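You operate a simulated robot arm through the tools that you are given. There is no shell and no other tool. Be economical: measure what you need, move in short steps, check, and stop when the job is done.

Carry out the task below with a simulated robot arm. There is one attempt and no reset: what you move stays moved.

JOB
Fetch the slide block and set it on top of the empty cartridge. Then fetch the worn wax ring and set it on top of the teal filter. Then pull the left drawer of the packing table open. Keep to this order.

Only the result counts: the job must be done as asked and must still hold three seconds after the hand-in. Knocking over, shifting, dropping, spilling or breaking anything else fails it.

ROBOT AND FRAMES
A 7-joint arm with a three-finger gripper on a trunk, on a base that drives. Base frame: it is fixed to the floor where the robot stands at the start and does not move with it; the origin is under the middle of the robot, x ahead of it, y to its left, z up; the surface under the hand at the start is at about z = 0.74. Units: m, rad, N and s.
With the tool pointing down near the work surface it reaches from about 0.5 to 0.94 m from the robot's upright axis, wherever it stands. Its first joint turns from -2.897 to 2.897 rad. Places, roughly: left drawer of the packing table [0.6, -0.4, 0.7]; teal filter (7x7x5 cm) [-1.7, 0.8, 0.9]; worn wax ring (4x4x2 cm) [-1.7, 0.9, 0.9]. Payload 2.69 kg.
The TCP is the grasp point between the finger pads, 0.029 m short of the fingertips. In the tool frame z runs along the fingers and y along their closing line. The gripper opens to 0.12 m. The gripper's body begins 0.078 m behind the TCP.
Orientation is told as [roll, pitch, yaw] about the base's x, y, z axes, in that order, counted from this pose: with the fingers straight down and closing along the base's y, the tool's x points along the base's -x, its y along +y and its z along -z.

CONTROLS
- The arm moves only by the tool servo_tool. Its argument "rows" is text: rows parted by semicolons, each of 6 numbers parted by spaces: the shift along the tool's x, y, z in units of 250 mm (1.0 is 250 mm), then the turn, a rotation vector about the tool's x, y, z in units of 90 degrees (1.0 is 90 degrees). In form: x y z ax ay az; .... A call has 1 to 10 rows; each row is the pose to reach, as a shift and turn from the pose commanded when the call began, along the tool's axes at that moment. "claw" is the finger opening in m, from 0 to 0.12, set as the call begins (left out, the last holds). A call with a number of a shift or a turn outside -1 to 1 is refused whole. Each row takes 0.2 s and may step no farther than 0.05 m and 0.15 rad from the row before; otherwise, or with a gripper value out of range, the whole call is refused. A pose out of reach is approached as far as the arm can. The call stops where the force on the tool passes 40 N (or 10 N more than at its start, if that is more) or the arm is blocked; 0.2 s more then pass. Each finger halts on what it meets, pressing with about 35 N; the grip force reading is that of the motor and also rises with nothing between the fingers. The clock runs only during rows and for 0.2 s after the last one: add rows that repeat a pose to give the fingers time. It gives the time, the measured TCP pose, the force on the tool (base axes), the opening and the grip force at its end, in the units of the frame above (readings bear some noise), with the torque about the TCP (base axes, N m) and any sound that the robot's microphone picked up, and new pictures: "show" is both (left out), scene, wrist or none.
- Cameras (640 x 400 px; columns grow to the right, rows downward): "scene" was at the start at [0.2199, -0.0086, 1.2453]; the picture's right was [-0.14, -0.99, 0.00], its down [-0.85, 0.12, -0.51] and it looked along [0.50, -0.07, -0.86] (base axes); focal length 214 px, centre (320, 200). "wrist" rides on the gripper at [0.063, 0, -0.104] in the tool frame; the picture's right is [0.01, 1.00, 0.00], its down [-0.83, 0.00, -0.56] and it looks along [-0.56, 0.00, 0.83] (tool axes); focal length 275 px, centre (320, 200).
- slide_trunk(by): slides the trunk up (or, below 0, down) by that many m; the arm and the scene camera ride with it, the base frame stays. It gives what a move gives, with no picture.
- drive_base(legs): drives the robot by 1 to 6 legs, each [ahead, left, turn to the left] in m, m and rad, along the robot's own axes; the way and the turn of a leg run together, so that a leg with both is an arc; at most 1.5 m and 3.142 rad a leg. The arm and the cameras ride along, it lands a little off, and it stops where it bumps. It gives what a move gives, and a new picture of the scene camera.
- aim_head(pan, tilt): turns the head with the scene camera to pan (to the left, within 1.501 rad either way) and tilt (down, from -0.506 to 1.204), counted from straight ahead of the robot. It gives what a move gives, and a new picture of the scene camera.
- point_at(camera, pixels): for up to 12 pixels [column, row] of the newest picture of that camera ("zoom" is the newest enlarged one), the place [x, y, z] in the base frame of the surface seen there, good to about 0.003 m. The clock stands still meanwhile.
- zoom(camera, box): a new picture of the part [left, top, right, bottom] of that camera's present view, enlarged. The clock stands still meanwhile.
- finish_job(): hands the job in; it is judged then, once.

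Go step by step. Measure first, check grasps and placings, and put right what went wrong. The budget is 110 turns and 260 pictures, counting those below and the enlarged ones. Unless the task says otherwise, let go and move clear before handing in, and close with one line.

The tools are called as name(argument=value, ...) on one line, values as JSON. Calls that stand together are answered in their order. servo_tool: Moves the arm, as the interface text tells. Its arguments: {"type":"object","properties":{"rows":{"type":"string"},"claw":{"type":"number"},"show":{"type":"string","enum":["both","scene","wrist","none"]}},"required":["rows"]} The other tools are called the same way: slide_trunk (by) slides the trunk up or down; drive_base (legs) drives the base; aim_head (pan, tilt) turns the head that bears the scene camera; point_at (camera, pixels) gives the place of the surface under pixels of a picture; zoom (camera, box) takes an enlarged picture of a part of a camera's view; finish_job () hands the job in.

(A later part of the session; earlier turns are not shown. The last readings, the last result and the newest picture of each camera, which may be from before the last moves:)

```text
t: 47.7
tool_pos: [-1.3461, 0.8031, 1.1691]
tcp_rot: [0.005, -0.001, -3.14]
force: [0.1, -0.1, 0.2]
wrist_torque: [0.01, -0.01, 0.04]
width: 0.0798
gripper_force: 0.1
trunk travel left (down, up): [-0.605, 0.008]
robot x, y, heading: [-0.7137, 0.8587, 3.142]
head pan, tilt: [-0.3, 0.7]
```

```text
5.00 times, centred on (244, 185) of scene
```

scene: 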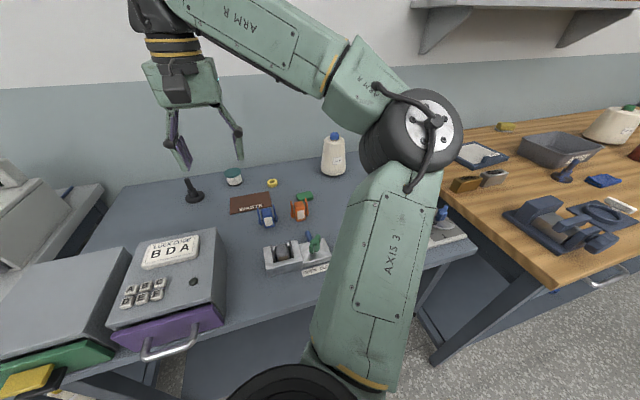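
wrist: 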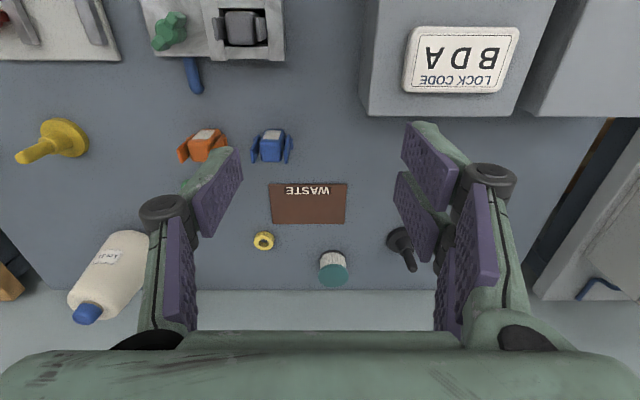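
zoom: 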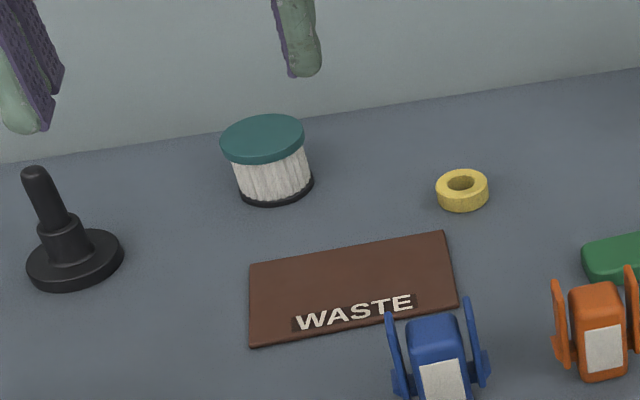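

Ring centre ≈ (-1.658, 0.911), filter top centre ≈ (-1.72, 0.773, 0.900): beyond 0.94 m reach. Look down to see how much room the base has before the table.

aim_head(pan=-0.5, tilt=1.204)

aim_head(pan=0.5, tilt=1.204)

```text
t: 48.6
tool_pos: [-1.3447, 0.8049, 1.1696]
tcp_rot: [0.005, -0.001, -3.139]
force: [0.0, 0.4, 0.1]
wrist_torque: [-0.01, 0.02, 0.01]
width: 0.0802
gripper_force: 0.1
trunk travel left (down, up): [-0.605, 0.008]
robot x, y, heading: [-0.7089, 0.8583, 3.134]
head pan, tilt: [-0.499, 1.201]
```

scene: 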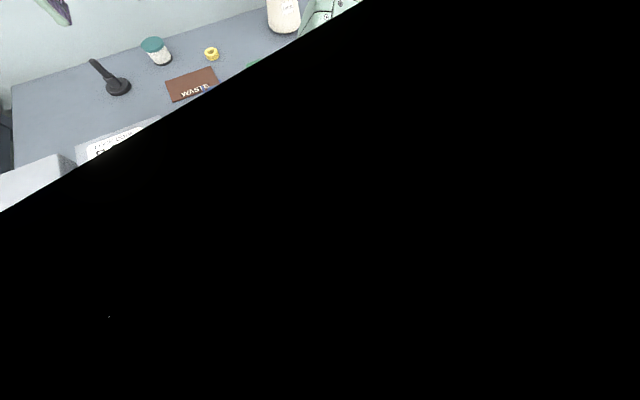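

```text
t: 49.9
tool_pos: [-1.3449, 0.8041, 1.1699]
tcp_rot: [0.005, -0.001, -3.14]
force: [-0.2, 0.1, -0.8]
wrist_torque: [-0.02, 0.02, -0.05]
width: 0.0801
gripper_force: 0.1
trunk travel left (down, up): [-0.605, 0.008]
robot x, y, heading: [-0.7122, 0.8595, 3.14]
head pan, tilt: [0.499, 1.201]
```

scene: 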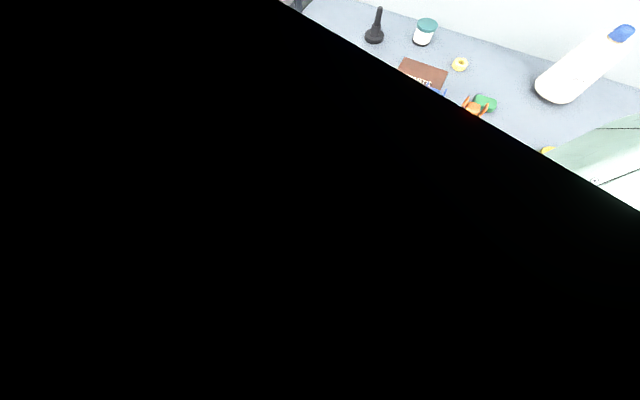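

The camera is blocked by the arm's own link there. Look from the side to see the robot's front and the table edge.

aim_head(pan=0.7, tilt=0.95)

aim_head(pan=-0.9, tilt=1.0)

```text
t: 50.7
tool_pos: [-1.3437, 0.8042, 1.1682]
tcp_rot: [0.006, -0.003, -3.141]
force: [-0.3, 0.1, -0.8]
wrist_torque: [-0.02, 0.03, 0.02]
width: 0.0799
gripper_force: 0.0
trunk travel left (down, up): [-0.605, 0.008]
robot x, y, heading: [-0.7121, 0.8573, 3.133]
head pan, tilt: [0.7, 0.949]
```

scene: 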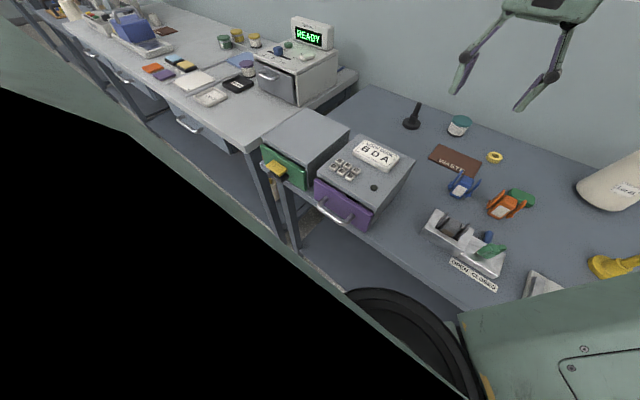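

```text
t: 52.4
tool_pos: [-1.3444, 0.8043, 1.1697]
tcp_rot: [0.005, -0.002, -3.142]
force: [-0.1, 0.1, 0.5]
wrist_torque: [0.0, 0.05, -0.02]
width: 0.0801
gripper_force: 0.1
trunk travel left (down, up): [-0.605, 0.008]
robot x, y, heading: [-0.7128, 0.8612, 3.138]
head pan, tilt: [-0.901, 1.0]
```

scene: 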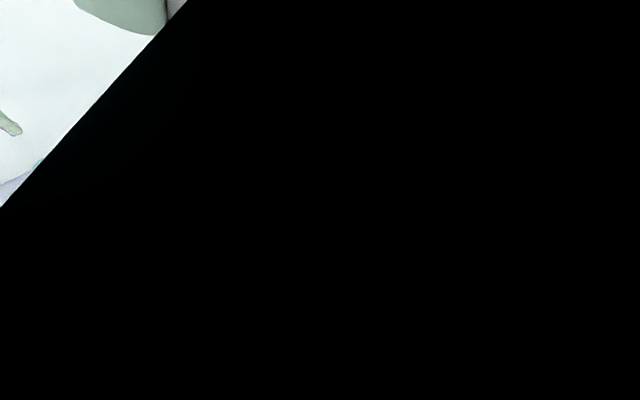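

The earlier pictures put the robot's front about 0.22–0.25 m ahead of its axis. Driving ahead 0.1 m (to x≈-0.81, table edge at -1.19) is therefore safe and brings both targets in reach.

drive_base(legs=[[0.1, 0, 0]])

aim_head(pan=0.3, tilt=0.75)

```text
t: 53.5
tool_pos: [-1.4457, 0.804, 1.1681]
tcp_rot: [0.006, 0.0, -3.14]
force: [-0.7, -0.2, 0.2]
wrist_torque: [-0.04, -0.03, -0.02]
width: 0.0803
gripper_force: 0.0
trunk travel left (down, up): [-0.605, 0.008]
robot x, y, heading: [-0.8147, 0.8635, 3.133]
head pan, tilt: [-0.901, 1.0]
```

scene: 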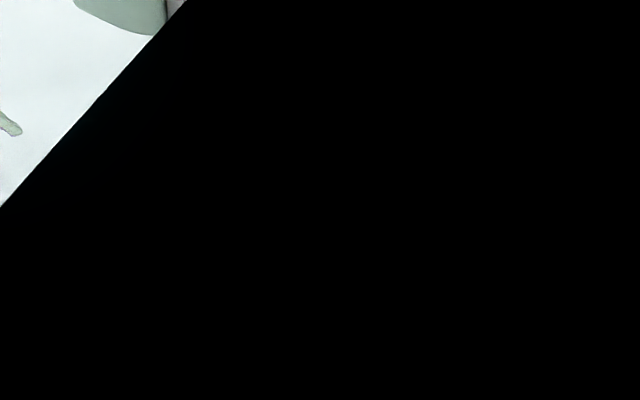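

```text
t: 54.9
tool_pos: [-1.4445, 0.8037, 1.1695]
tcp_rot: [0.005, -0.001, -3.141]
force: [-0.3, -0.4, 0.6]
wrist_torque: [0.02, -0.02, -0.01]
width: 0.0801
gripper_force: 0.1
trunk travel left (down, up): [-0.605, 0.008]
robot x, y, heading: [-0.8143, 0.8604, 3.139]
head pan, tilt: [0.3, 0.75]
```

scene: 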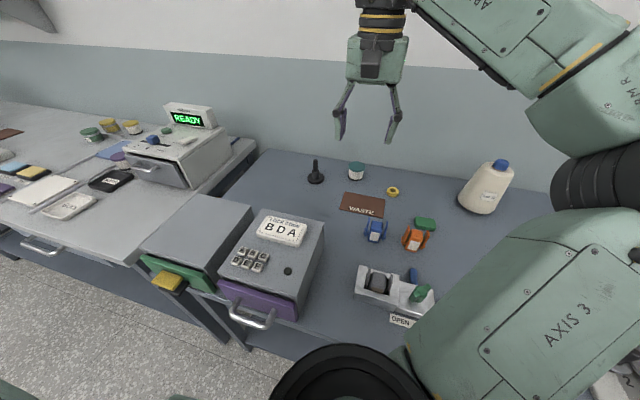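

The hand hangs clear above the table. Check the elbow's place against the cone, then move above the ring.

point_at(camera="scene", pixels=[[570, 185], [600, 230], [580, 120], [490, 190], [500, 165], [392, 190], [425, 222]])

servo_tool(rows="-0.12 -0.06 0.08 0 0 0; -0.24 -0.12 0.16 0 0 0; -0.36 -0.18 0.25 0 0 0; -0.48 -0.24 0.35 0 0 0; -0.6 -0.3 0.46 0 0 0; -0.72 -0.36 0.57 0 0 0; -0.8 -0.4 0.7 0 0 0; -0.854 -0.429 0.8 0 0 0; -0.854 -0.429 0.8 0 0 0")

```text
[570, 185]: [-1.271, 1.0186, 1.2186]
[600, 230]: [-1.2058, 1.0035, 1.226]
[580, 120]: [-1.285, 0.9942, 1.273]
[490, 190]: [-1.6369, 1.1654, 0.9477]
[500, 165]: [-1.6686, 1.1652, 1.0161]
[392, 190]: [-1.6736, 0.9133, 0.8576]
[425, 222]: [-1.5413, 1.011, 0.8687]
```

```text
t: 56.9
tool_pos: [-1.658, 0.9095, 0.9688]
tcp_rot: [0.005, -0.003, -3.141]
force: [0.0, -0.5, 0.2]
wrist_torque: [0.0, 0.0, 0.02]
width: 0.08
gripper_force: 0.1
trunk travel left (down, up): [-0.605, 0.008]
robot x, y, heading: [-0.8139, 0.856, 3.144]
head pan, tilt: [0.3, 0.75]
```

scene: 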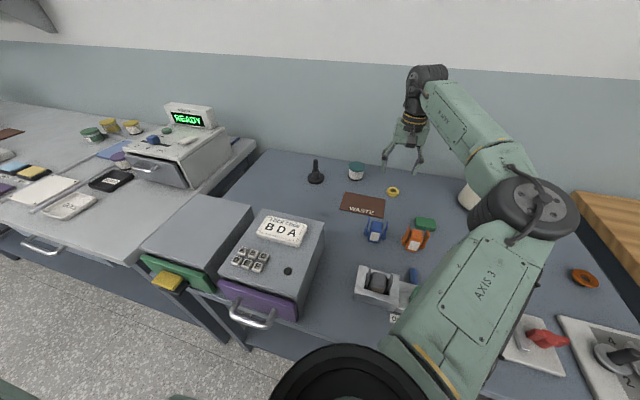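
wrist: 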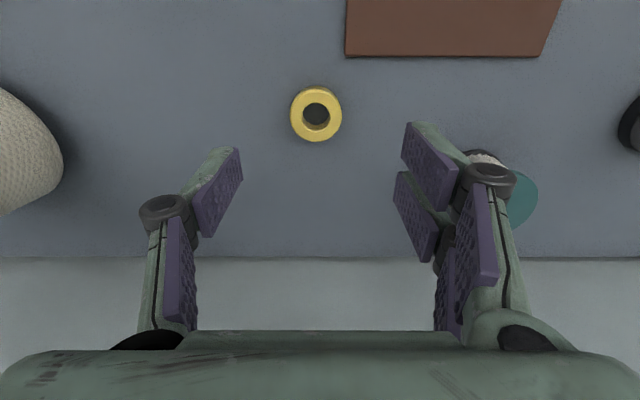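

The ring is at wrist (316,114), centred between the fingers. Measure it, and the elbow against the cone (470,195).

point_at(camera="wrist", pixels=[[294, 112], [338, 112], [316, 92], [316, 138], [316, 132], [60, 150]])

point_at(camera="scene", pixels=[[480, 215], [500, 180], [470, 140], [465, 195], [520, 240]])

```text
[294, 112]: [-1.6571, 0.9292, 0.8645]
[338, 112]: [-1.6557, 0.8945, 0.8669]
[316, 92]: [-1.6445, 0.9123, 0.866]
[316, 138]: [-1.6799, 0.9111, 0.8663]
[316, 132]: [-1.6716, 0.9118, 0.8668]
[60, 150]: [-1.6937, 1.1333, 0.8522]
```

```text
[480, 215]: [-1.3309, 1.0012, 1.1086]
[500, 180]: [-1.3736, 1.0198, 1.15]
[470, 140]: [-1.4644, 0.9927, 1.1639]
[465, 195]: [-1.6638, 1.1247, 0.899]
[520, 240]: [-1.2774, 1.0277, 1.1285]
```

Ring centre refined to (-1.661, 0.912), top 0.867, table 0.850. Descend to TCP z≈0.883 (fingertips 4 mm above the table) and check.

servo_tool(rows="-0.012 -0.01 0.12 0 0 0; -0.012 -0.01 0.24 0 0 0; -0.012 -0.01 0.31 0 0 0; -0.012 -0.01 0.343 0 0 0; -0.012 -0.01 0.343 0 0 0")

```text
t: 58.1
tool_pos: [-1.6623, 0.9117, 0.8832]
tcp_rot: [0.005, -0.001, -3.141]
force: [-1.1, -0.7, -0.8]
wrist_torque: [-0.03, -0.01, -0.04]
width: 0.0802
gripper_force: 0.1
trunk travel left (down, up): [-0.605, 0.008]
robot x, y, heading: [-0.8113, 0.8592, 3.135]
head pan, tilt: [0.3, 0.75]
```

scene: 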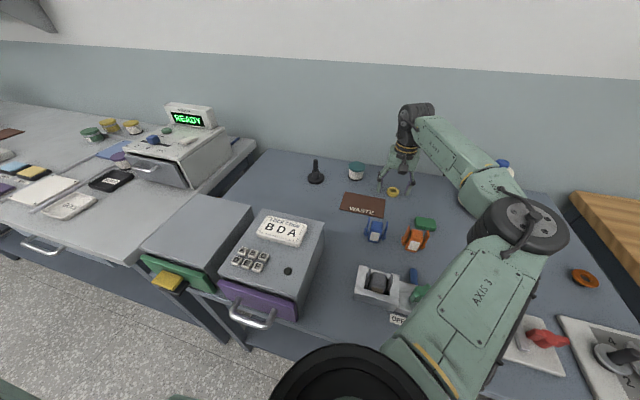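
wrist: 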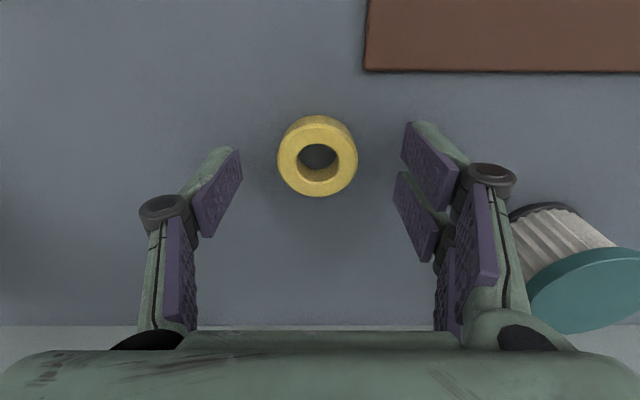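

The ring sits between the fingers at (317,156); recheck its centre now from close up.

point_at(camera="wrist", pixels=[[281, 158], [354, 158], [317, 124], [317, 193], [317, 118], [317, 140], [317, 180]])

zoom(camera="wrist", box=[240, 90, 400, 210])

```text
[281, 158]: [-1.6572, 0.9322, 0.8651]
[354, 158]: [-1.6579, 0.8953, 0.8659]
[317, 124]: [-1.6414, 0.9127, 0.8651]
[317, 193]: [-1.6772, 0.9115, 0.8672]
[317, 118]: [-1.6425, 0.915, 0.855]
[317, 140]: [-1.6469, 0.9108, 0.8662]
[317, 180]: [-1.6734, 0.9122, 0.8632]
```

```text
3.33 times, centred on (320, 150) of wrist
```

zoom: 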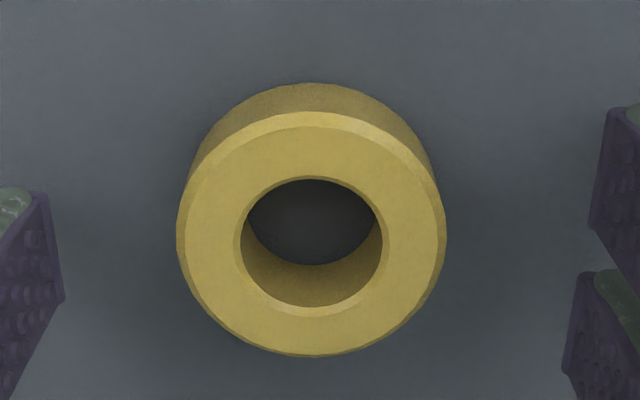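

Ring centre is (-1.659, 0.9125); shift +3 mm in x and close the fingers.

servo_tool(rows="0.013 -0.003 0.002 0 0 0; 0.013 -0.003 0.002 0 0 0", show="none")

servo_tool(rows="0 0 0 0 0 0; 0 0 0 0 0 0; 0 0 0 0 0 0; 0 0 0 0 0 0; 0 0 0 0 0 0", claw=0.03, show="wrist")

```text
t: 58.7
tool_pos: [-1.6586, 0.9113, 0.8825]
tcp_rot: [0.004, 0.0, -3.14]
force: [-0.6, 0.2, -0.2]
wrist_torque: [-0.01, -0.04, -0.03]
width: 0.0802
gripper_force: 0.0
trunk travel left (down, up): [-0.605, 0.008]
robot x, y, heading: [-0.8135, 0.8592, 3.137]
head pan, tilt: [0.3, 0.75]
```

```text
t: 59.9
tool_pos: [-1.6587, 0.9119, 0.8815]
tcp_rot: [0.005, -0.002, -3.14]
force: [0.1, -0.2, 0.6]
wrist_torque: [0.01, -0.01, 0.01]
width: 0.0378
gripper_force: 34.4
trunk travel left (down, up): [-0.605, 0.008]
robot x, y, heading: [-0.8137, 0.8589, 3.135]
head pan, tilt: [0.3, 0.75]
```

wrist: 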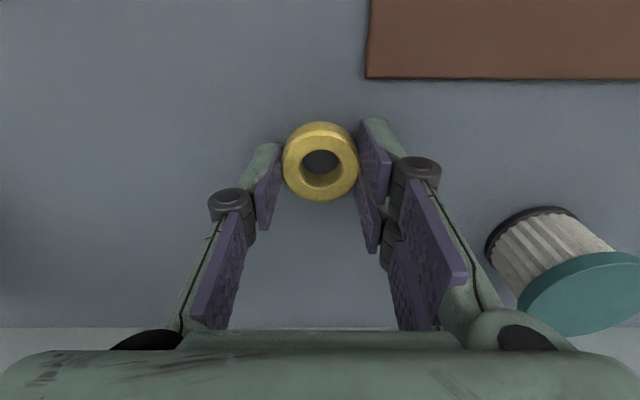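

The ring is held (width 0.038, 34 N). Lift 0.1 m, then go over the filter at (-1.72, 0.773).

servo_tool(rows="0 0 -0.12 0 0 0; 0 0 -0.26 0 0 0; 0 0 -0.4 0 0 0; -0.06 0.14 -0.4 0 0 0; -0.12 0.28 -0.4 0 0 0; -0.18 0.42 -0.4 0 0 0; -0.245 0.555 -0.4 0 0 0; -0.245 0.555 -0.4 0 0 0; -0.245 0.555 -0.4 0 0 0")

```text
t: 61.9
tool_pos: [-1.7201, 0.776, 0.9849]
tcp_rot: [0.005, -0.002, -3.139]
force: [0.5, 0.0, -0.2]
wrist_torque: [-0.01, 0.0, 0.0]
width: 0.0379
gripper_force: 35.1
trunk travel left (down, up): [-0.605, 0.008]
robot x, y, heading: [-0.8139, 0.8591, 3.14]
head pan, tilt: [0.3, 0.75]
```

scene: 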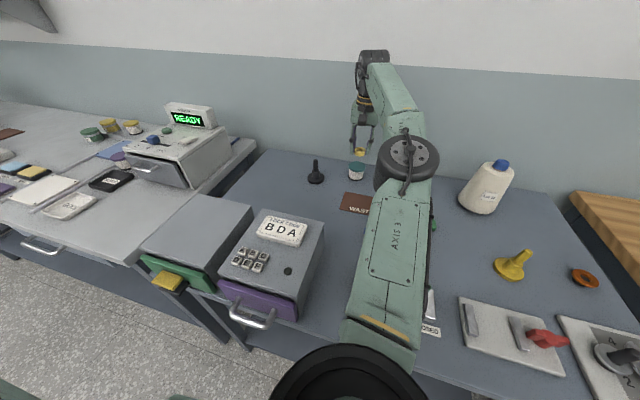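
wrist: 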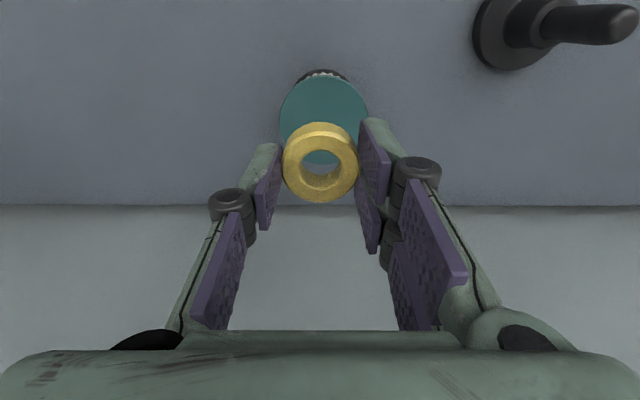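

Ring above the filter: teal disc at wrist (324,115). Measure the disc's rim and the ring.

zoom(camera="wrist", box=[240, 60, 400, 220])

point_at(camera="wrist", pixels=[[324, 82], [283, 110], [365, 110], [283, 120], [320, 158], [320, 195], [287, 168], [353, 165], [320, 137], [290, 95], [356, 95]])

```text
2.50 times, centred on (320, 140) of wrist
```

zoom: 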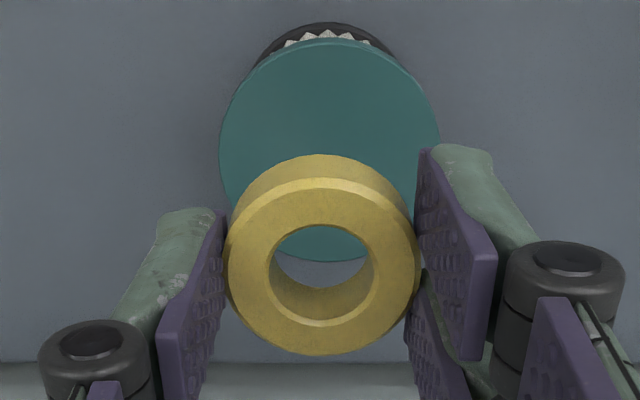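

```text
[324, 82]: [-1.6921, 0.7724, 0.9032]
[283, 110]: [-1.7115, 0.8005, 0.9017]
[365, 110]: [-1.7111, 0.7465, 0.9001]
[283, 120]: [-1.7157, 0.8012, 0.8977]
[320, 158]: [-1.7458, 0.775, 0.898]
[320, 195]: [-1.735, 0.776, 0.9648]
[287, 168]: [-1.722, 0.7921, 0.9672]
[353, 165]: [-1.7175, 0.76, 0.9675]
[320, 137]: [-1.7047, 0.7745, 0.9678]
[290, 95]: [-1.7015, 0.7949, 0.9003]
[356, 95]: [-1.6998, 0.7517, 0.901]
```

Disc centre ≈ (-1.718, 0.7735), top 0.900; ring centre (-1.720, 0.776), bottom ≈ 0.951. Correct and lower 0.048 m.

servo_tool(rows="0.008 0.01 0.06 0 0 0; 0.008 0.01 0.12 0 0 0; 0.008 0.01 0.17 0 0 0; 0.008 0.01 0.192 0 0 0; 0.008 0.01 0.192 0 0 0", show="wrist")

zoom(camera="scene", box=[330, 130, 394, 194])

```text
t: 63.1
tool_pos: [-1.7177, 0.7711, 0.9365]
tcp_rot: [0.005, -0.001, -3.139]
force: [0.1, 0.4, 0.1]
wrist_torque: [-0.04, 0.0, -0.02]
width: 0.0378
gripper_force: 35.0
trunk travel left (down, up): [-0.605, 0.008]
robot x, y, heading: [-0.8132, 0.8606, 3.141]
head pan, tilt: [0.3, 0.75]
```

wrist: 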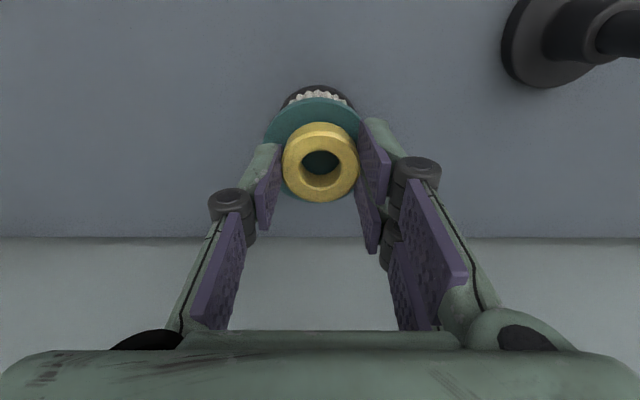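

```text
6.25 times, centred on (362, 162) of scene
```

zoom: 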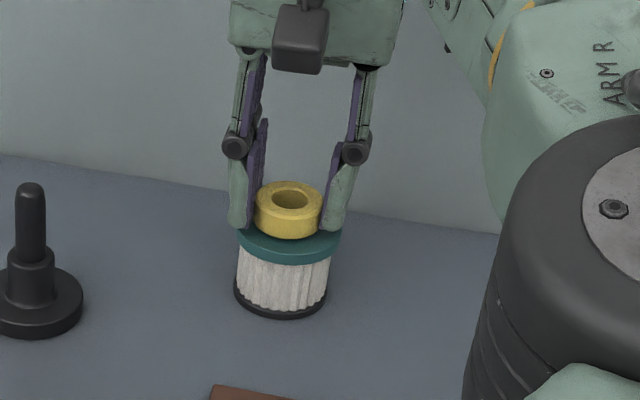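

Nearly down; no contact yet. Nudge +2 mm in y and lower 3 mm.

servo_tool(rows="0 -0.008 0.004 0 0 0; 0 -0.008 0.008 0 0 0; 0 -0.008 0.012 0 0 0; 0 -0.008 0.012 0 0 0", show="none")

```text
t: 64.1
tool_pos: [-1.7185, 0.7737, 0.933]
tcp_rot: [0.006, -0.004, -3.141]
force: [-1.0, -1.0, 3.2]
wrist_torque: [0.03, 0.07, 0.02]
width: 0.0379
gripper_force: 34.9
trunk travel left (down, up): [-0.605, 0.008]
robot x, y, heading: [-0.8103, 0.8577, 3.136]
head pan, tilt: [0.3, 0.75]
```

Contact (force z +3.2 N). Open the fingers.

servo_tool(rows="0 0 0 0 0 0; 0 0 0 0 0 0; 0 0 0 0 0 0; 0 0 0 0 0 0; 0 0 0 0 0 0", claw=0.075, show="wrist")

zoom(camera="scene", box=[330, 130, 394, 194])

```text
t: 65.3
tool_pos: [-1.7191, 0.7745, 0.9325]
tcp_rot: [0.004, -0.001, -3.139]
force: [0.7, 0.5, 0.0]
wrist_torque: [0.02, -0.01, -0.01]
width: 0.075
gripper_force: 0.0
trunk travel left (down, up): [-0.605, 0.008]
robot x, y, heading: [-0.8119, 0.8614, 3.136]
head pan, tilt: [0.3, 0.75]
```

wrist: 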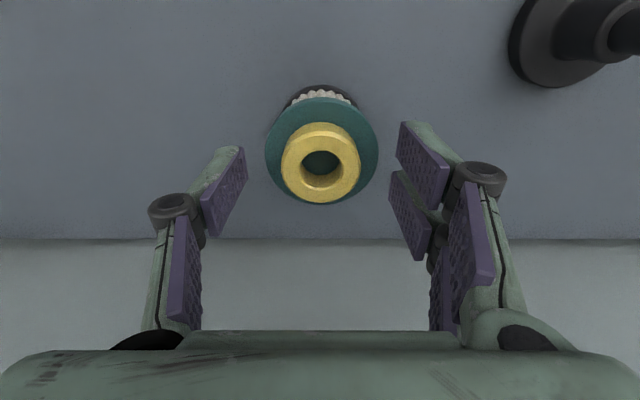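

```text
6.25 times, centred on (362, 162) of scene
```

zoom: 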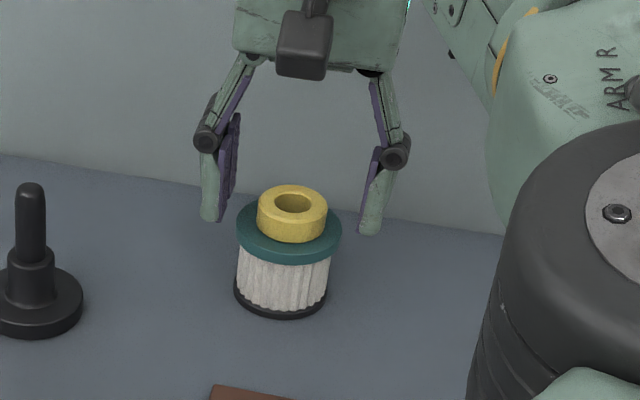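

The ring sits centred on the filter. Lift 0.2 m and retract.

servo_tool(rows="0 0 -0.12 0 0 0; 0 0 -0.3 0 0 0; 0 0 -0.48 0 0 0; 0 0 -0.66 0 0 0; 0 0 -0.8 0 0 0; 0.18 0 -0.8 0 0 0; 0.36 0 -0.8 0 0 0; 0.54 0 -0.8 0 0 0; 0.72 0 -0.8 0 0 0; 0.9 0 -0.8 0 0 0")

```text
t: 67.5
tool_pos: [-1.4904, 0.7756, 1.1322]
tcp_rot: [0.006, 0.0, -3.139]
force: [-0.1, 0.4, 0.3]
wrist_torque: [0.0, 0.0, -0.02]
width: 0.0751
gripper_force: 0.1
out of reach, approached as far as the arm can: row 3, 4, 5
trunk travel left (down, up): [-0.605, 0.008]
robot x, y, heading: [-0.814, 0.8603, 3.142]
head pan, tilt: [0.3, 0.75]
```

scene: 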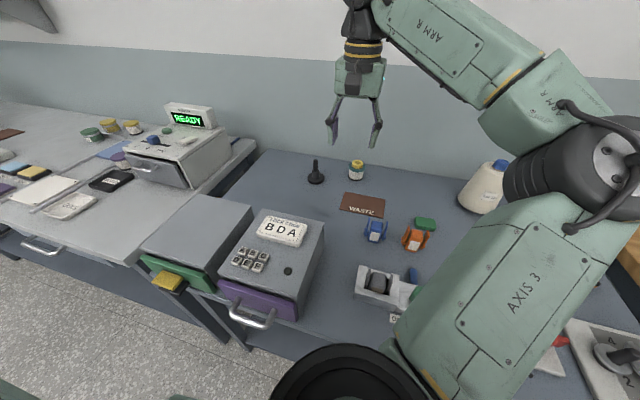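
wrist: 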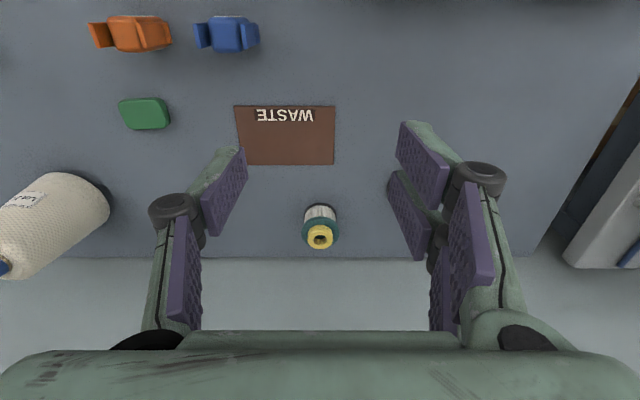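

Ring stays on the filter (wrist (320,237)) and the hand is high. Now back off, turn to face the packing table and sidestep toward the left drawer.

drive_base(legs=[[-0.52, 0, 0], [0, 0, -3.14], [0, -1.2, 0]])

aim_head(pan=0.0, tilt=0.75)

```text
t: 87.2
tool_pos: [0.3876, -0.2577, 1.1324]
tcp_rot: [0.006, -0.003, -0.008]
force: [0.1, 0.1, -0.3]
wrist_torque: [-0.03, -0.01, 0.0]
width: 0.0752
gripper_force: 0.0
trunk travel left (down, up): [-0.605, 0.008]
robot x, y, heading: [-0.2907, -0.3377, -0.012]
head pan, tilt: [0.3, 0.75]
```

scene: 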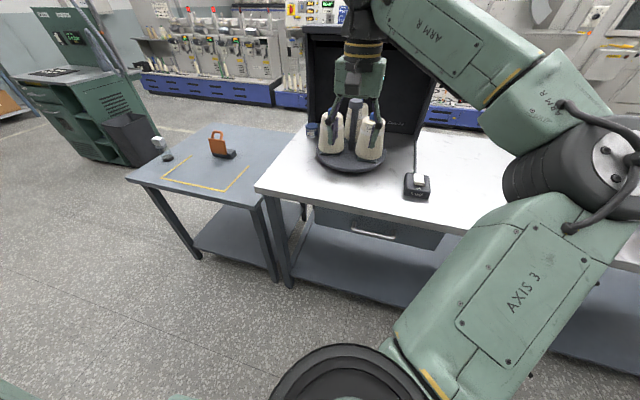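

```text
t: 88.0
tool_pos: [0.3876, -0.2572, 1.1325]
tcp_rot: [0.004, -0.002, -0.006]
force: [0.0, 0.5, 0.7]
wrist_torque: [-0.01, 0.02, 0.07]
width: 0.075
gripper_force: 0.0
trunk travel left (down, up): [-0.605, 0.008]
robot x, y, heading: [-0.2932, -0.3351, -0.014]
head pan, tilt: [0.0, 0.75]
```

scene: 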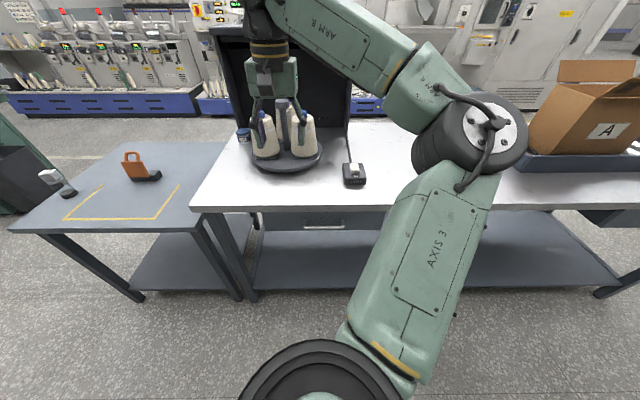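

The cube still sits on the jar at (50,178). The left drawer's handle is at (325,226); zoom and measure.

zoom(camera="scene", box=[260, 185, 404, 275])

point_at(camera="scene", pixels=[[305, 227], [325, 227], [343, 226], [325, 219], [290, 222], [275, 222], [325, 207], [360, 222], [325, 236], [50, 175]])

```text
4.44 times, centred on (332, 230) of scene
```

zoom: 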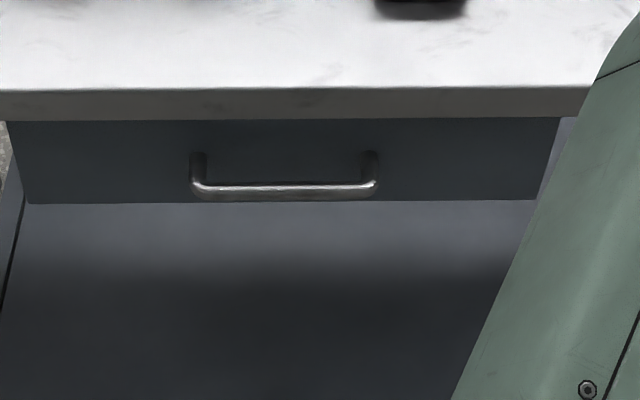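

```text
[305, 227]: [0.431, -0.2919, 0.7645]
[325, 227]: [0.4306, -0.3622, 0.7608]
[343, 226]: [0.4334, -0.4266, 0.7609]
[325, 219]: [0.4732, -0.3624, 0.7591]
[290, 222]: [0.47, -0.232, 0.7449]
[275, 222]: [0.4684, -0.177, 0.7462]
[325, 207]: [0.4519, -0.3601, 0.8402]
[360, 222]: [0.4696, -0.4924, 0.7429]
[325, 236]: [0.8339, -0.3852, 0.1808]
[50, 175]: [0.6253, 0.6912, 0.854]
```

Handle bar: x≈0.435, z≈0.762, y from -0.29 to -0.43; drawer face x=0.473. I'll approach horizontally with the fingers closing vertically. First pitch the tool forward, up high and backing away slightly.

servo_tool(rows="0.02 0 0 0 -0.09 0; 0.04 0 0 0 -0.18 0; 0.06 0 0 0 -0.27 0; 0.08 0 0 0 -0.36 0; 0.1 0 0 0 -0.45 0; 0.12 0 0 0 -0.54 0; 0.14 0 0 0 -0.63 0; 0.16 0 0 0 -0.72 0; 0.18 0 0 0 -0.81 0; 0.2 0 0 0 -0.9 0", claw=0.05)

```text
t: 90.2
tool_pos: [0.3655, -0.2422, 1.1559]
tcp_rot: [0.038, -1.417, -0.041]
force: [-1.1, 0.1, 0.7]
wrist_torque: [0.02, 0.0, -0.04]
width: 0.0498
gripper_force: 0.0
out of reach, approached as far as the arm can: row 9, 10
trunk travel left (down, up): [-0.605, 0.008]
robot x, y, heading: [-0.2912, -0.3354, -0.007]
head pan, tilt: [0.0, 0.75]
```

scene: 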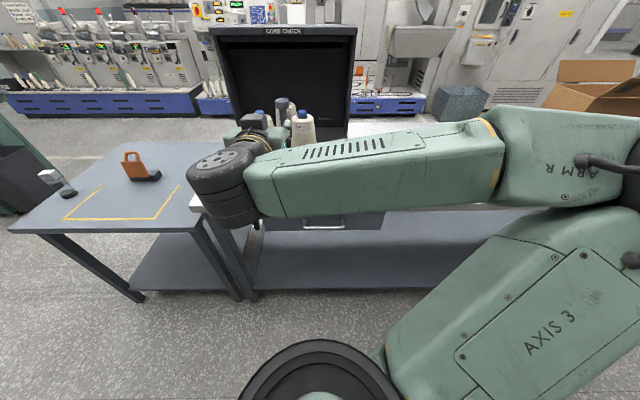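
wrist: 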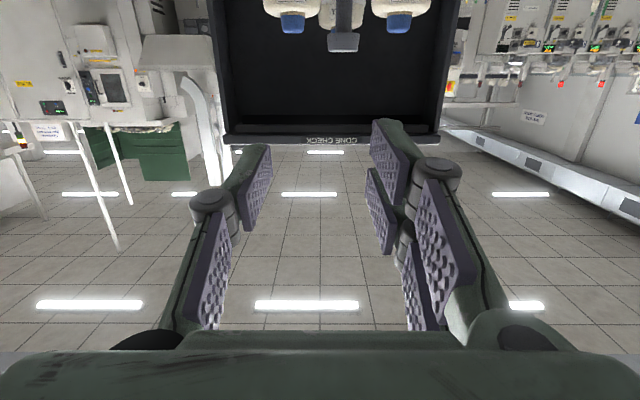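

The tool points nearly forward (pitch -1.42). Lower it a bit and start the roll of 90° about the tool's axis.

servo_tool(rows="0.05 0 0 0 0 0.09; 0.1 0 0 0 0 0.18; 0.15 0 0 0 0 0.27; 0.2 0 0 0 0 0.36; 0.25 0 0 0 0 0.45; 0.3 0 0 0 0 0.54; 0.35 0 0 0 0 0.63; 0.4 0 0 0 0 0.72; 0.4 0 0 0 0 0.81; 0.4 0 0 0 0 0.9")

```text
t: 92.4
tool_pos: [0.3974, -0.2153, 1.0784]
tcp_rot: [1.413, -0.147, -1.555]
force: [-1.2, -0.2, -1.0]
wrist_torque: [0.01, 0.01, -0.03]
width: 0.0502
gripper_force: 0.0
out of reach, approached as far as the arm can: row 1, 2, 3, 4, 5, 6, 7, 8, 9, 10
trunk travel left (down, up): [-0.605, 0.008]
robot x, y, heading: [-0.2881, -0.3315, -0.013]
head pan, tilt: [0.0, 0.75]
```

scene: 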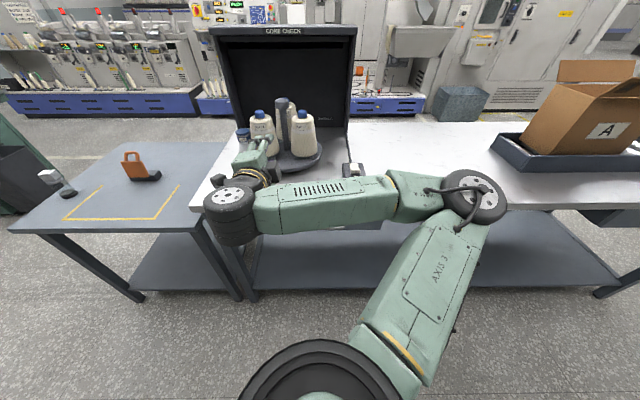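
wrist: 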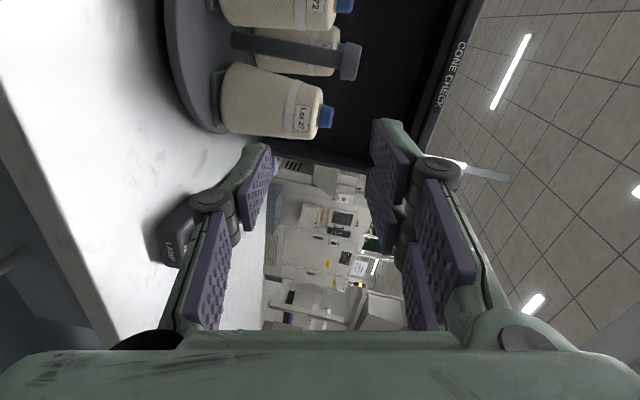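

The roll is nearly done, but the forearm/elbow swings out to the right over the table. Measure its position before lowering anything.

point_at(camera="scene", pixels=[[475, 195], [320, 205], [230, 215], [390, 195], [420, 240], [260, 145]])

aim_head(pan=-0.3, tilt=0.9)

```text
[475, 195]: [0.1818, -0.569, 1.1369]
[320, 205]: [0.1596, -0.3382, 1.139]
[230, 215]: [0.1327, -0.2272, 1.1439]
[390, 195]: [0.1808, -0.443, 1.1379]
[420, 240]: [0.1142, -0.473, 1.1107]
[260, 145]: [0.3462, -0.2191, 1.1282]
```

```text
t: 93.2
tool_pos: [0.3974, -0.2161, 1.0781]
tcp_rot: [1.413, -0.152, -1.552]
force: [-0.8, -0.3, 0.8]
wrist_torque: [0.0, 0.0, 0.0]
width: 0.0501
gripper_force: 0.1
trunk travel left (down, up): [-0.605, 0.008]
robot x, y, heading: [-0.2867, -0.334, -0.01]
head pan, tilt: [-0.3, 0.901]
```

scene: 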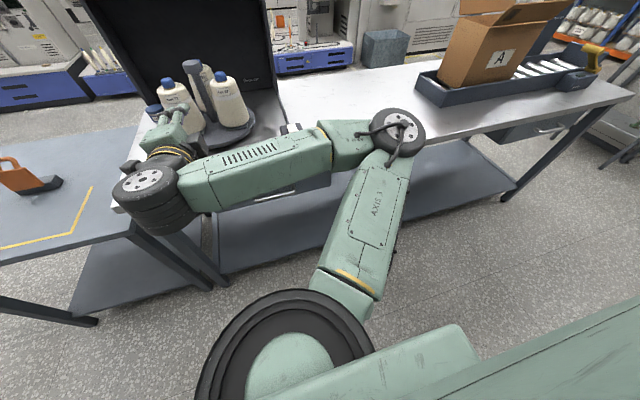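

The forearm and elbow all lie at x<0.35, in front of the table edge (0.45), so lowering is fine there. Tool is too close-in for its reach, so I back the base off 0.09 m and then square up the tool's orientation and y.

drive_base(legs=[[-0.09, 0, 0.01]])

servo_tool(rows="0 0 0 -0.03 0 0.03; 0 0 0 -0.06 0 0.06; 0 0 0 -0.099 0 0.095; 0 0 0 -0.099 0 0.095", show="none")

```text
t: 94.3
tool_pos: [0.307, -0.209, 1.078]
tcp_rot: [1.414, -0.15, -1.545]
force: [0.4, 0.3, -0.2]
wrist_torque: [-0.01, 0.01, 0.0]
width: 0.0499
gripper_force: 0.0
trunk travel left (down, up): [-0.605, 0.008]
robot x, y, heading: [-0.3788, -0.335, -0.002]
head pan, tilt: [-0.3, 0.901]
```

scene: 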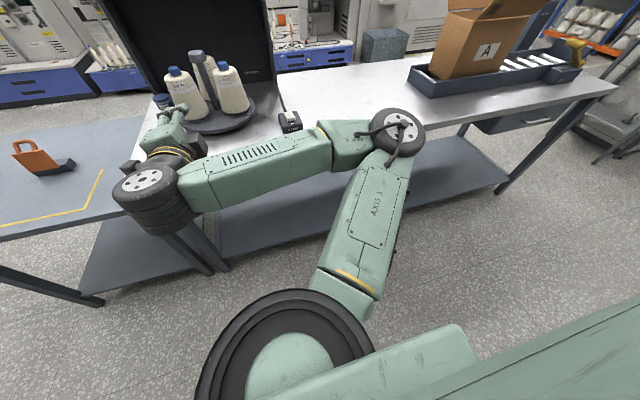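

```text
t: 95.3
tool_pos: [0.3182, -0.2027, 1.0812]
tcp_rot: [1.57, -0.001, -1.554]
force: [1.0, -0.7, -0.5]
wrist_torque: [0.05, 0.0, 0.01]
width: 0.0499
gripper_force: 0.1
out of reach, approached as far as the arm can: row 1, 2, 3, 4
trunk travel left (down, up): [-0.605, 0.008]
robot x, y, heading: [-0.3797, -0.3339, -0.008]
head pan, tilt: [-0.3, 0.901]
```

Orientation is now square (z along +x, y up). Move sideways to y≈-0.36 and see where it ends.

servo_tool(rows="-0.15 0 0.05 0 0 0; -0.3 0 0.1 0 0 0; -0.45 0 0.15 0 0 0; -0.63 0 0.15 0 0 0; -0.63 0 0.15 0 0 0")

```text
t: 96.5
tool_pos: [0.346, -0.289, 1.0837]
tcp_rot: [1.562, 0.005, -1.573]
force: [0.8, 1.0, -0.6]
wrist_torque: [-0.01, 0.0, -0.02]
width: 0.0498
gripper_force: 0.1
out of reach, approached as far as the arm can: row 3, 4, 5
trunk travel left (down, up): [-0.605, 0.008]
robot x, y, heading: [-0.3827, -0.3345, -0.005]
head pan, tilt: [-0.3, 0.901]
```

scene: 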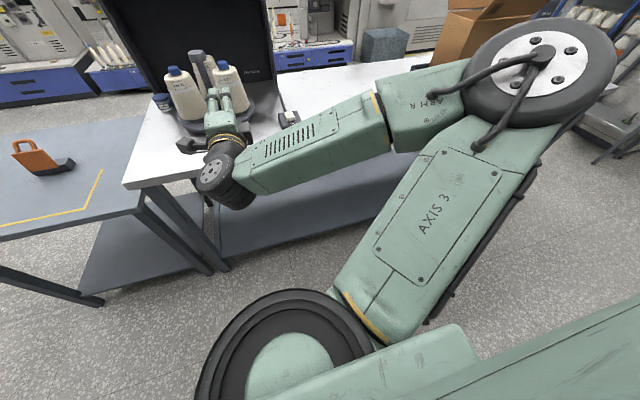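
wrist: 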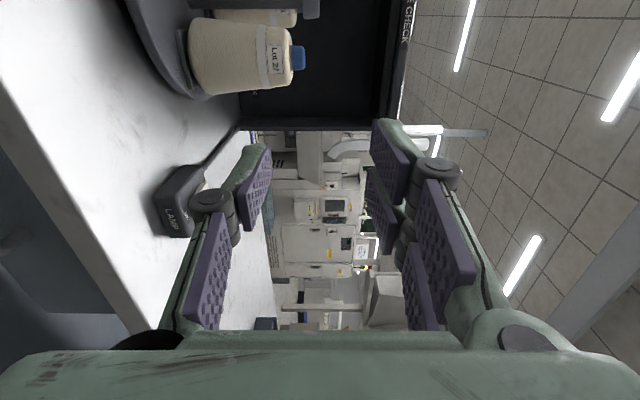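

Reach-limited at y=-0.289; I'll shift the base right 0.065 m instead, then lower the trunk in two steps.

drive_base(legs=[[-0.02, -0.065, 0]])

slide_trunk(by=-0.2)

aim_head(pan=0.1, tilt=0.8)

servo_tool(rows="0 0 0 0 0 0", show="wrist")

```text
t: 97.7
tool_pos: [0.3265, -0.3557, 1.0839]
tcp_rot: [1.568, 0.006, -1.574]
force: [0.0, -0.4, -1.0]
wrist_torque: [-0.01, 0.01, 0.03]
width: 0.0499
gripper_force: 0.1
trunk travel left (down, up): [-0.605, 0.008]
robot x, y, heading: [-0.3995, -0.3993, 0.004]
head pan, tilt: [-0.3, 0.901]
```

scene: 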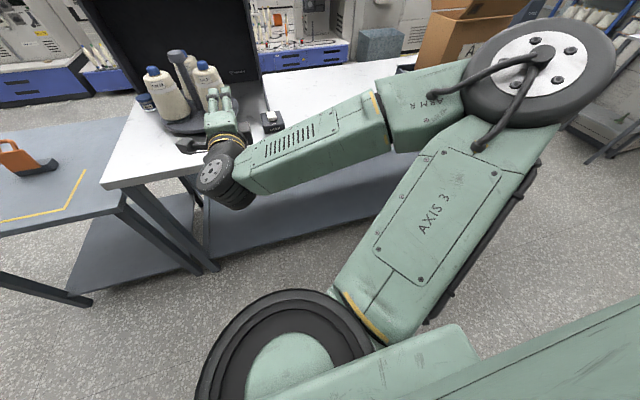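

```text
t: 99.9
tool_pos: [0.3262, -0.3552, 0.8833]
tcp_rot: [1.566, 0.005, -1.573]
force: [0.5, -0.5, 0.0]
wrist_torque: [0.03, 0.03, 0.0]
width: 0.0498
gripper_force: 0.1
trunk travel left (down, up): [-0.405, 0.208]
robot x, y, heading: [-0.401, -0.3991, 0.002]
head pan, tilt: [-0.3, 0.901]
```

```text
t: 100.8
tool_pos: [0.3258, -0.3551, 0.8834]
tcp_rot: [1.564, 0.005, -1.574]
force: [0.1, 0.9, -0.2]
wrist_torque: [-0.02, 0.01, 0.01]
width: 0.0501
gripper_force: 0.1
trunk travel left (down, up): [-0.405, 0.208]
robot x, y, heading: [-0.3957, -0.4006, 0.0]
head pan, tilt: [0.099, 0.799]
```

scene: 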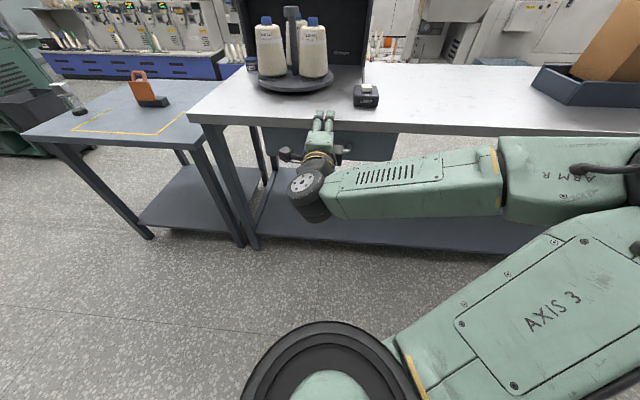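

```text
t: 101.2
tool_pos: [0.3266, -0.3555, 0.8836]
tcp_rot: [1.566, 0.005, -1.574]
force: [0.0, 0.2, 0.2]
wrist_torque: [-0.01, 0.0, 0.01]
width: 0.0501
gripper_force: 0.1
trunk travel left (down, up): [-0.405, 0.208]
robot x, y, heading: [-0.3988, -0.4, 0.002]
head pan, tilt: [0.099, 0.799]
```

wrist: 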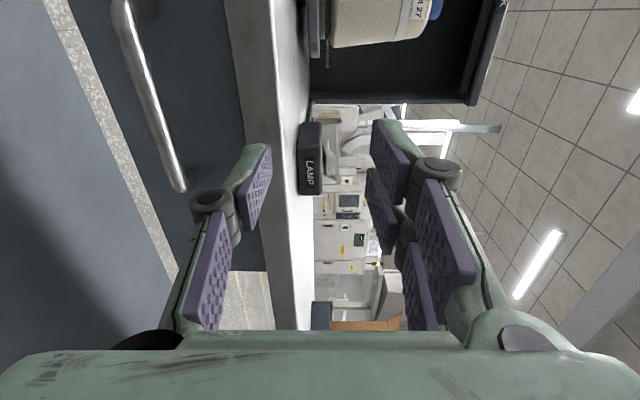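

The handle shows in the wrist view from (120,10) to (180,188). Measure it while lowering remains.

point_at(camera="wrist", pixels=[[150, 80], [138, 50], [165, 130], [178, 175], [210, 100], [256, 100], [125, 12]])

slide_trunk(by=-0.121)

servo_tool(rows="0 0 0 0 0 0", show="both")

```text
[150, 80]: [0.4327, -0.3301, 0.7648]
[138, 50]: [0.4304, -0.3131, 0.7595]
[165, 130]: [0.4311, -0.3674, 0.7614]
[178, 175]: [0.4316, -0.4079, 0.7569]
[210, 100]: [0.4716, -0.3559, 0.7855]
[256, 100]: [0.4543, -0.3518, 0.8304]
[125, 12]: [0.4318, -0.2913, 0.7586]
```

```text
t: 102.7
tool_pos: [0.3272, -0.3553, 0.7615]
tcp_rot: [1.565, 0.005, -1.573]
force: [0.5, 1.3, 0.1]
wrist_torque: [0.01, -0.01, -0.03]
width: 0.0498
gripper_force: 0.0
trunk travel left (down, up): [-0.284, 0.329]
robot x, y, heading: [-0.3991, -0.4006, -0.003]
head pan, tilt: [0.099, 0.799]
```

```text
t: 103.1
tool_pos: [0.3263, -0.3558, 0.7619]
tcp_rot: [1.565, 0.006, -1.574]
force: [-0.5, -0.9, 1.0]
wrist_torque: [-0.04, -0.01, 0.0]
width: 0.05
gripper_force: 0.0
trunk travel left (down, up): [-0.284, 0.329]
robot x, y, heading: [-0.3984, -0.3971, -0.002]
head pan, tilt: [0.099, 0.799]
```

scene: 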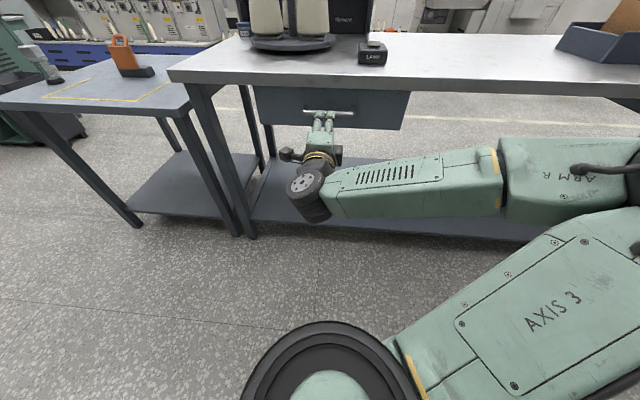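
wrist: 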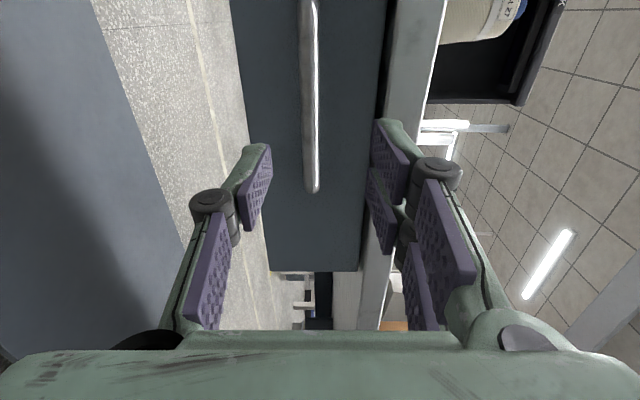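

The handle lies between the open fingers (column 310). Advance 0.107 m along the tool.

servo_tool(rows="0 -0.005 0.12 0 0 0; 0 -0.008 0.24 0 0 0; 0 -0.008 0.36 0 0 0; 0 -0.008 0.425 0 0 0; 0 -0.008 0.425 0 0 0")

```text
t: 104.3
tool_pos: [0.3787, -0.3663, 0.7661]
tcp_rot: [1.548, -0.002, -1.59]
force: [0.7, 0.0, -0.2]
wrist_torque: [0.0, 0.01, 0.0]
width: 0.05
gripper_force: 0.1
out of reach, approached as far as the arm can: row 1, 2, 3, 4, 5
trunk travel left (down, up): [-0.284, 0.329]
robot x, y, heading: [-0.3988, -0.3992, -0.001]
head pan, tilt: [0.099, 0.799]
```

scene: 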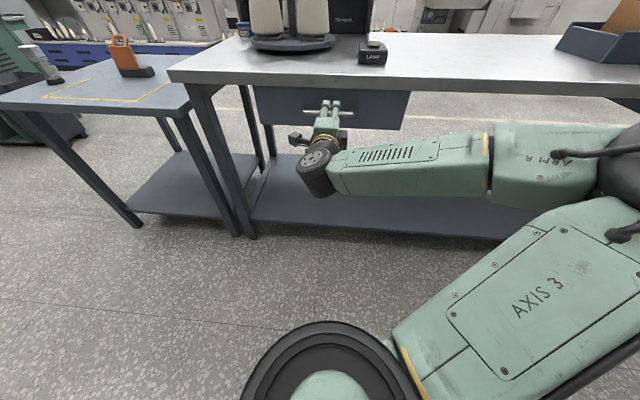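
wrist: 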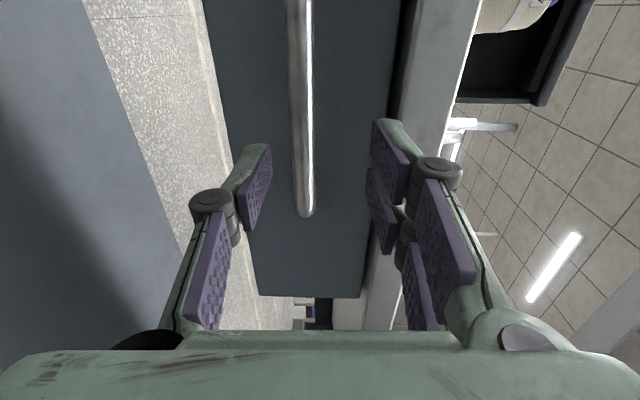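

The arm is near a joint limit, so I'll finish the approach with the base: lower the trunk 5 mm and drive ahead 0.047 m.

slide_trunk(by=-0.005)

drive_base(legs=[[0.047, 0, 0]])

servo_tool(rows="0 0 0 0 0 0", show="wrist")

```text
t: 104.8
tool_pos: [0.3785, -0.3664, 0.7617]
tcp_rot: [1.546, -0.002, -1.591]
force: [0.3, 0.2, -0.8]
wrist_torque: [0.03, -0.01, 0.0]
width: 0.0499
gripper_force: 0.1
trunk travel left (down, up): [-0.279, 0.334]
robot x, y, heading: [-0.3998, -0.399, -0.007]
head pan, tilt: [0.099, 0.799]
```

```text
t: 105.7
tool_pos: [0.4244, -0.3669, 0.7604]
tcp_rot: [1.548, -0.001, -1.59]
force: [-0.5, 0.3, 0.0]
wrist_torque: [-0.02, 0.01, -0.01]
width: 0.0502
gripper_force: 0.1
trunk travel left (down, up): [-0.279, 0.334]
robot x, y, heading: [-0.3579, -0.3981, -0.003]
head pan, tilt: [0.099, 0.799]
```

scene: 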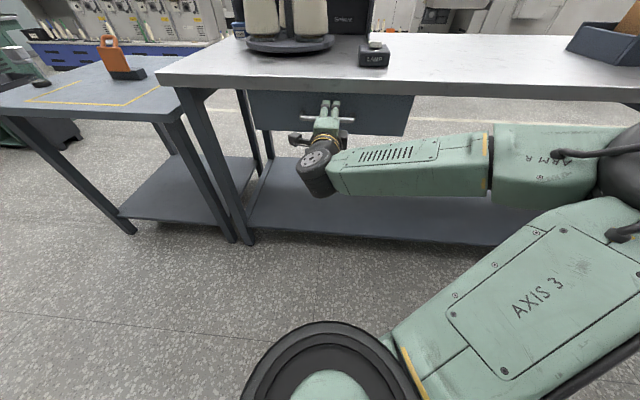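

```text
t: 106.1
tool_pos: [0.4258, -0.367, 0.7616]
tcp_rot: [1.546, -0.002, -1.589]
force: [-0.3, -0.2, 0.1]
wrist_torque: [0.0, 0.0, -0.02]
width: 0.0501
gripper_force: 0.1
trunk travel left (down, up): [-0.279, 0.334]
robot x, y, heading: [-0.3541, -0.3998, -0.003]
head pan, tilt: [0.099, 0.799]
```

wrist: 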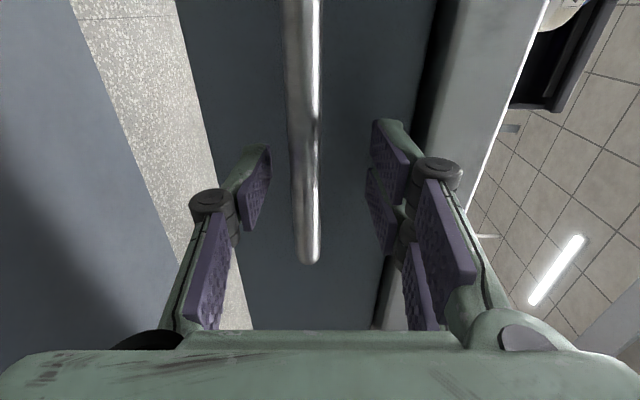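

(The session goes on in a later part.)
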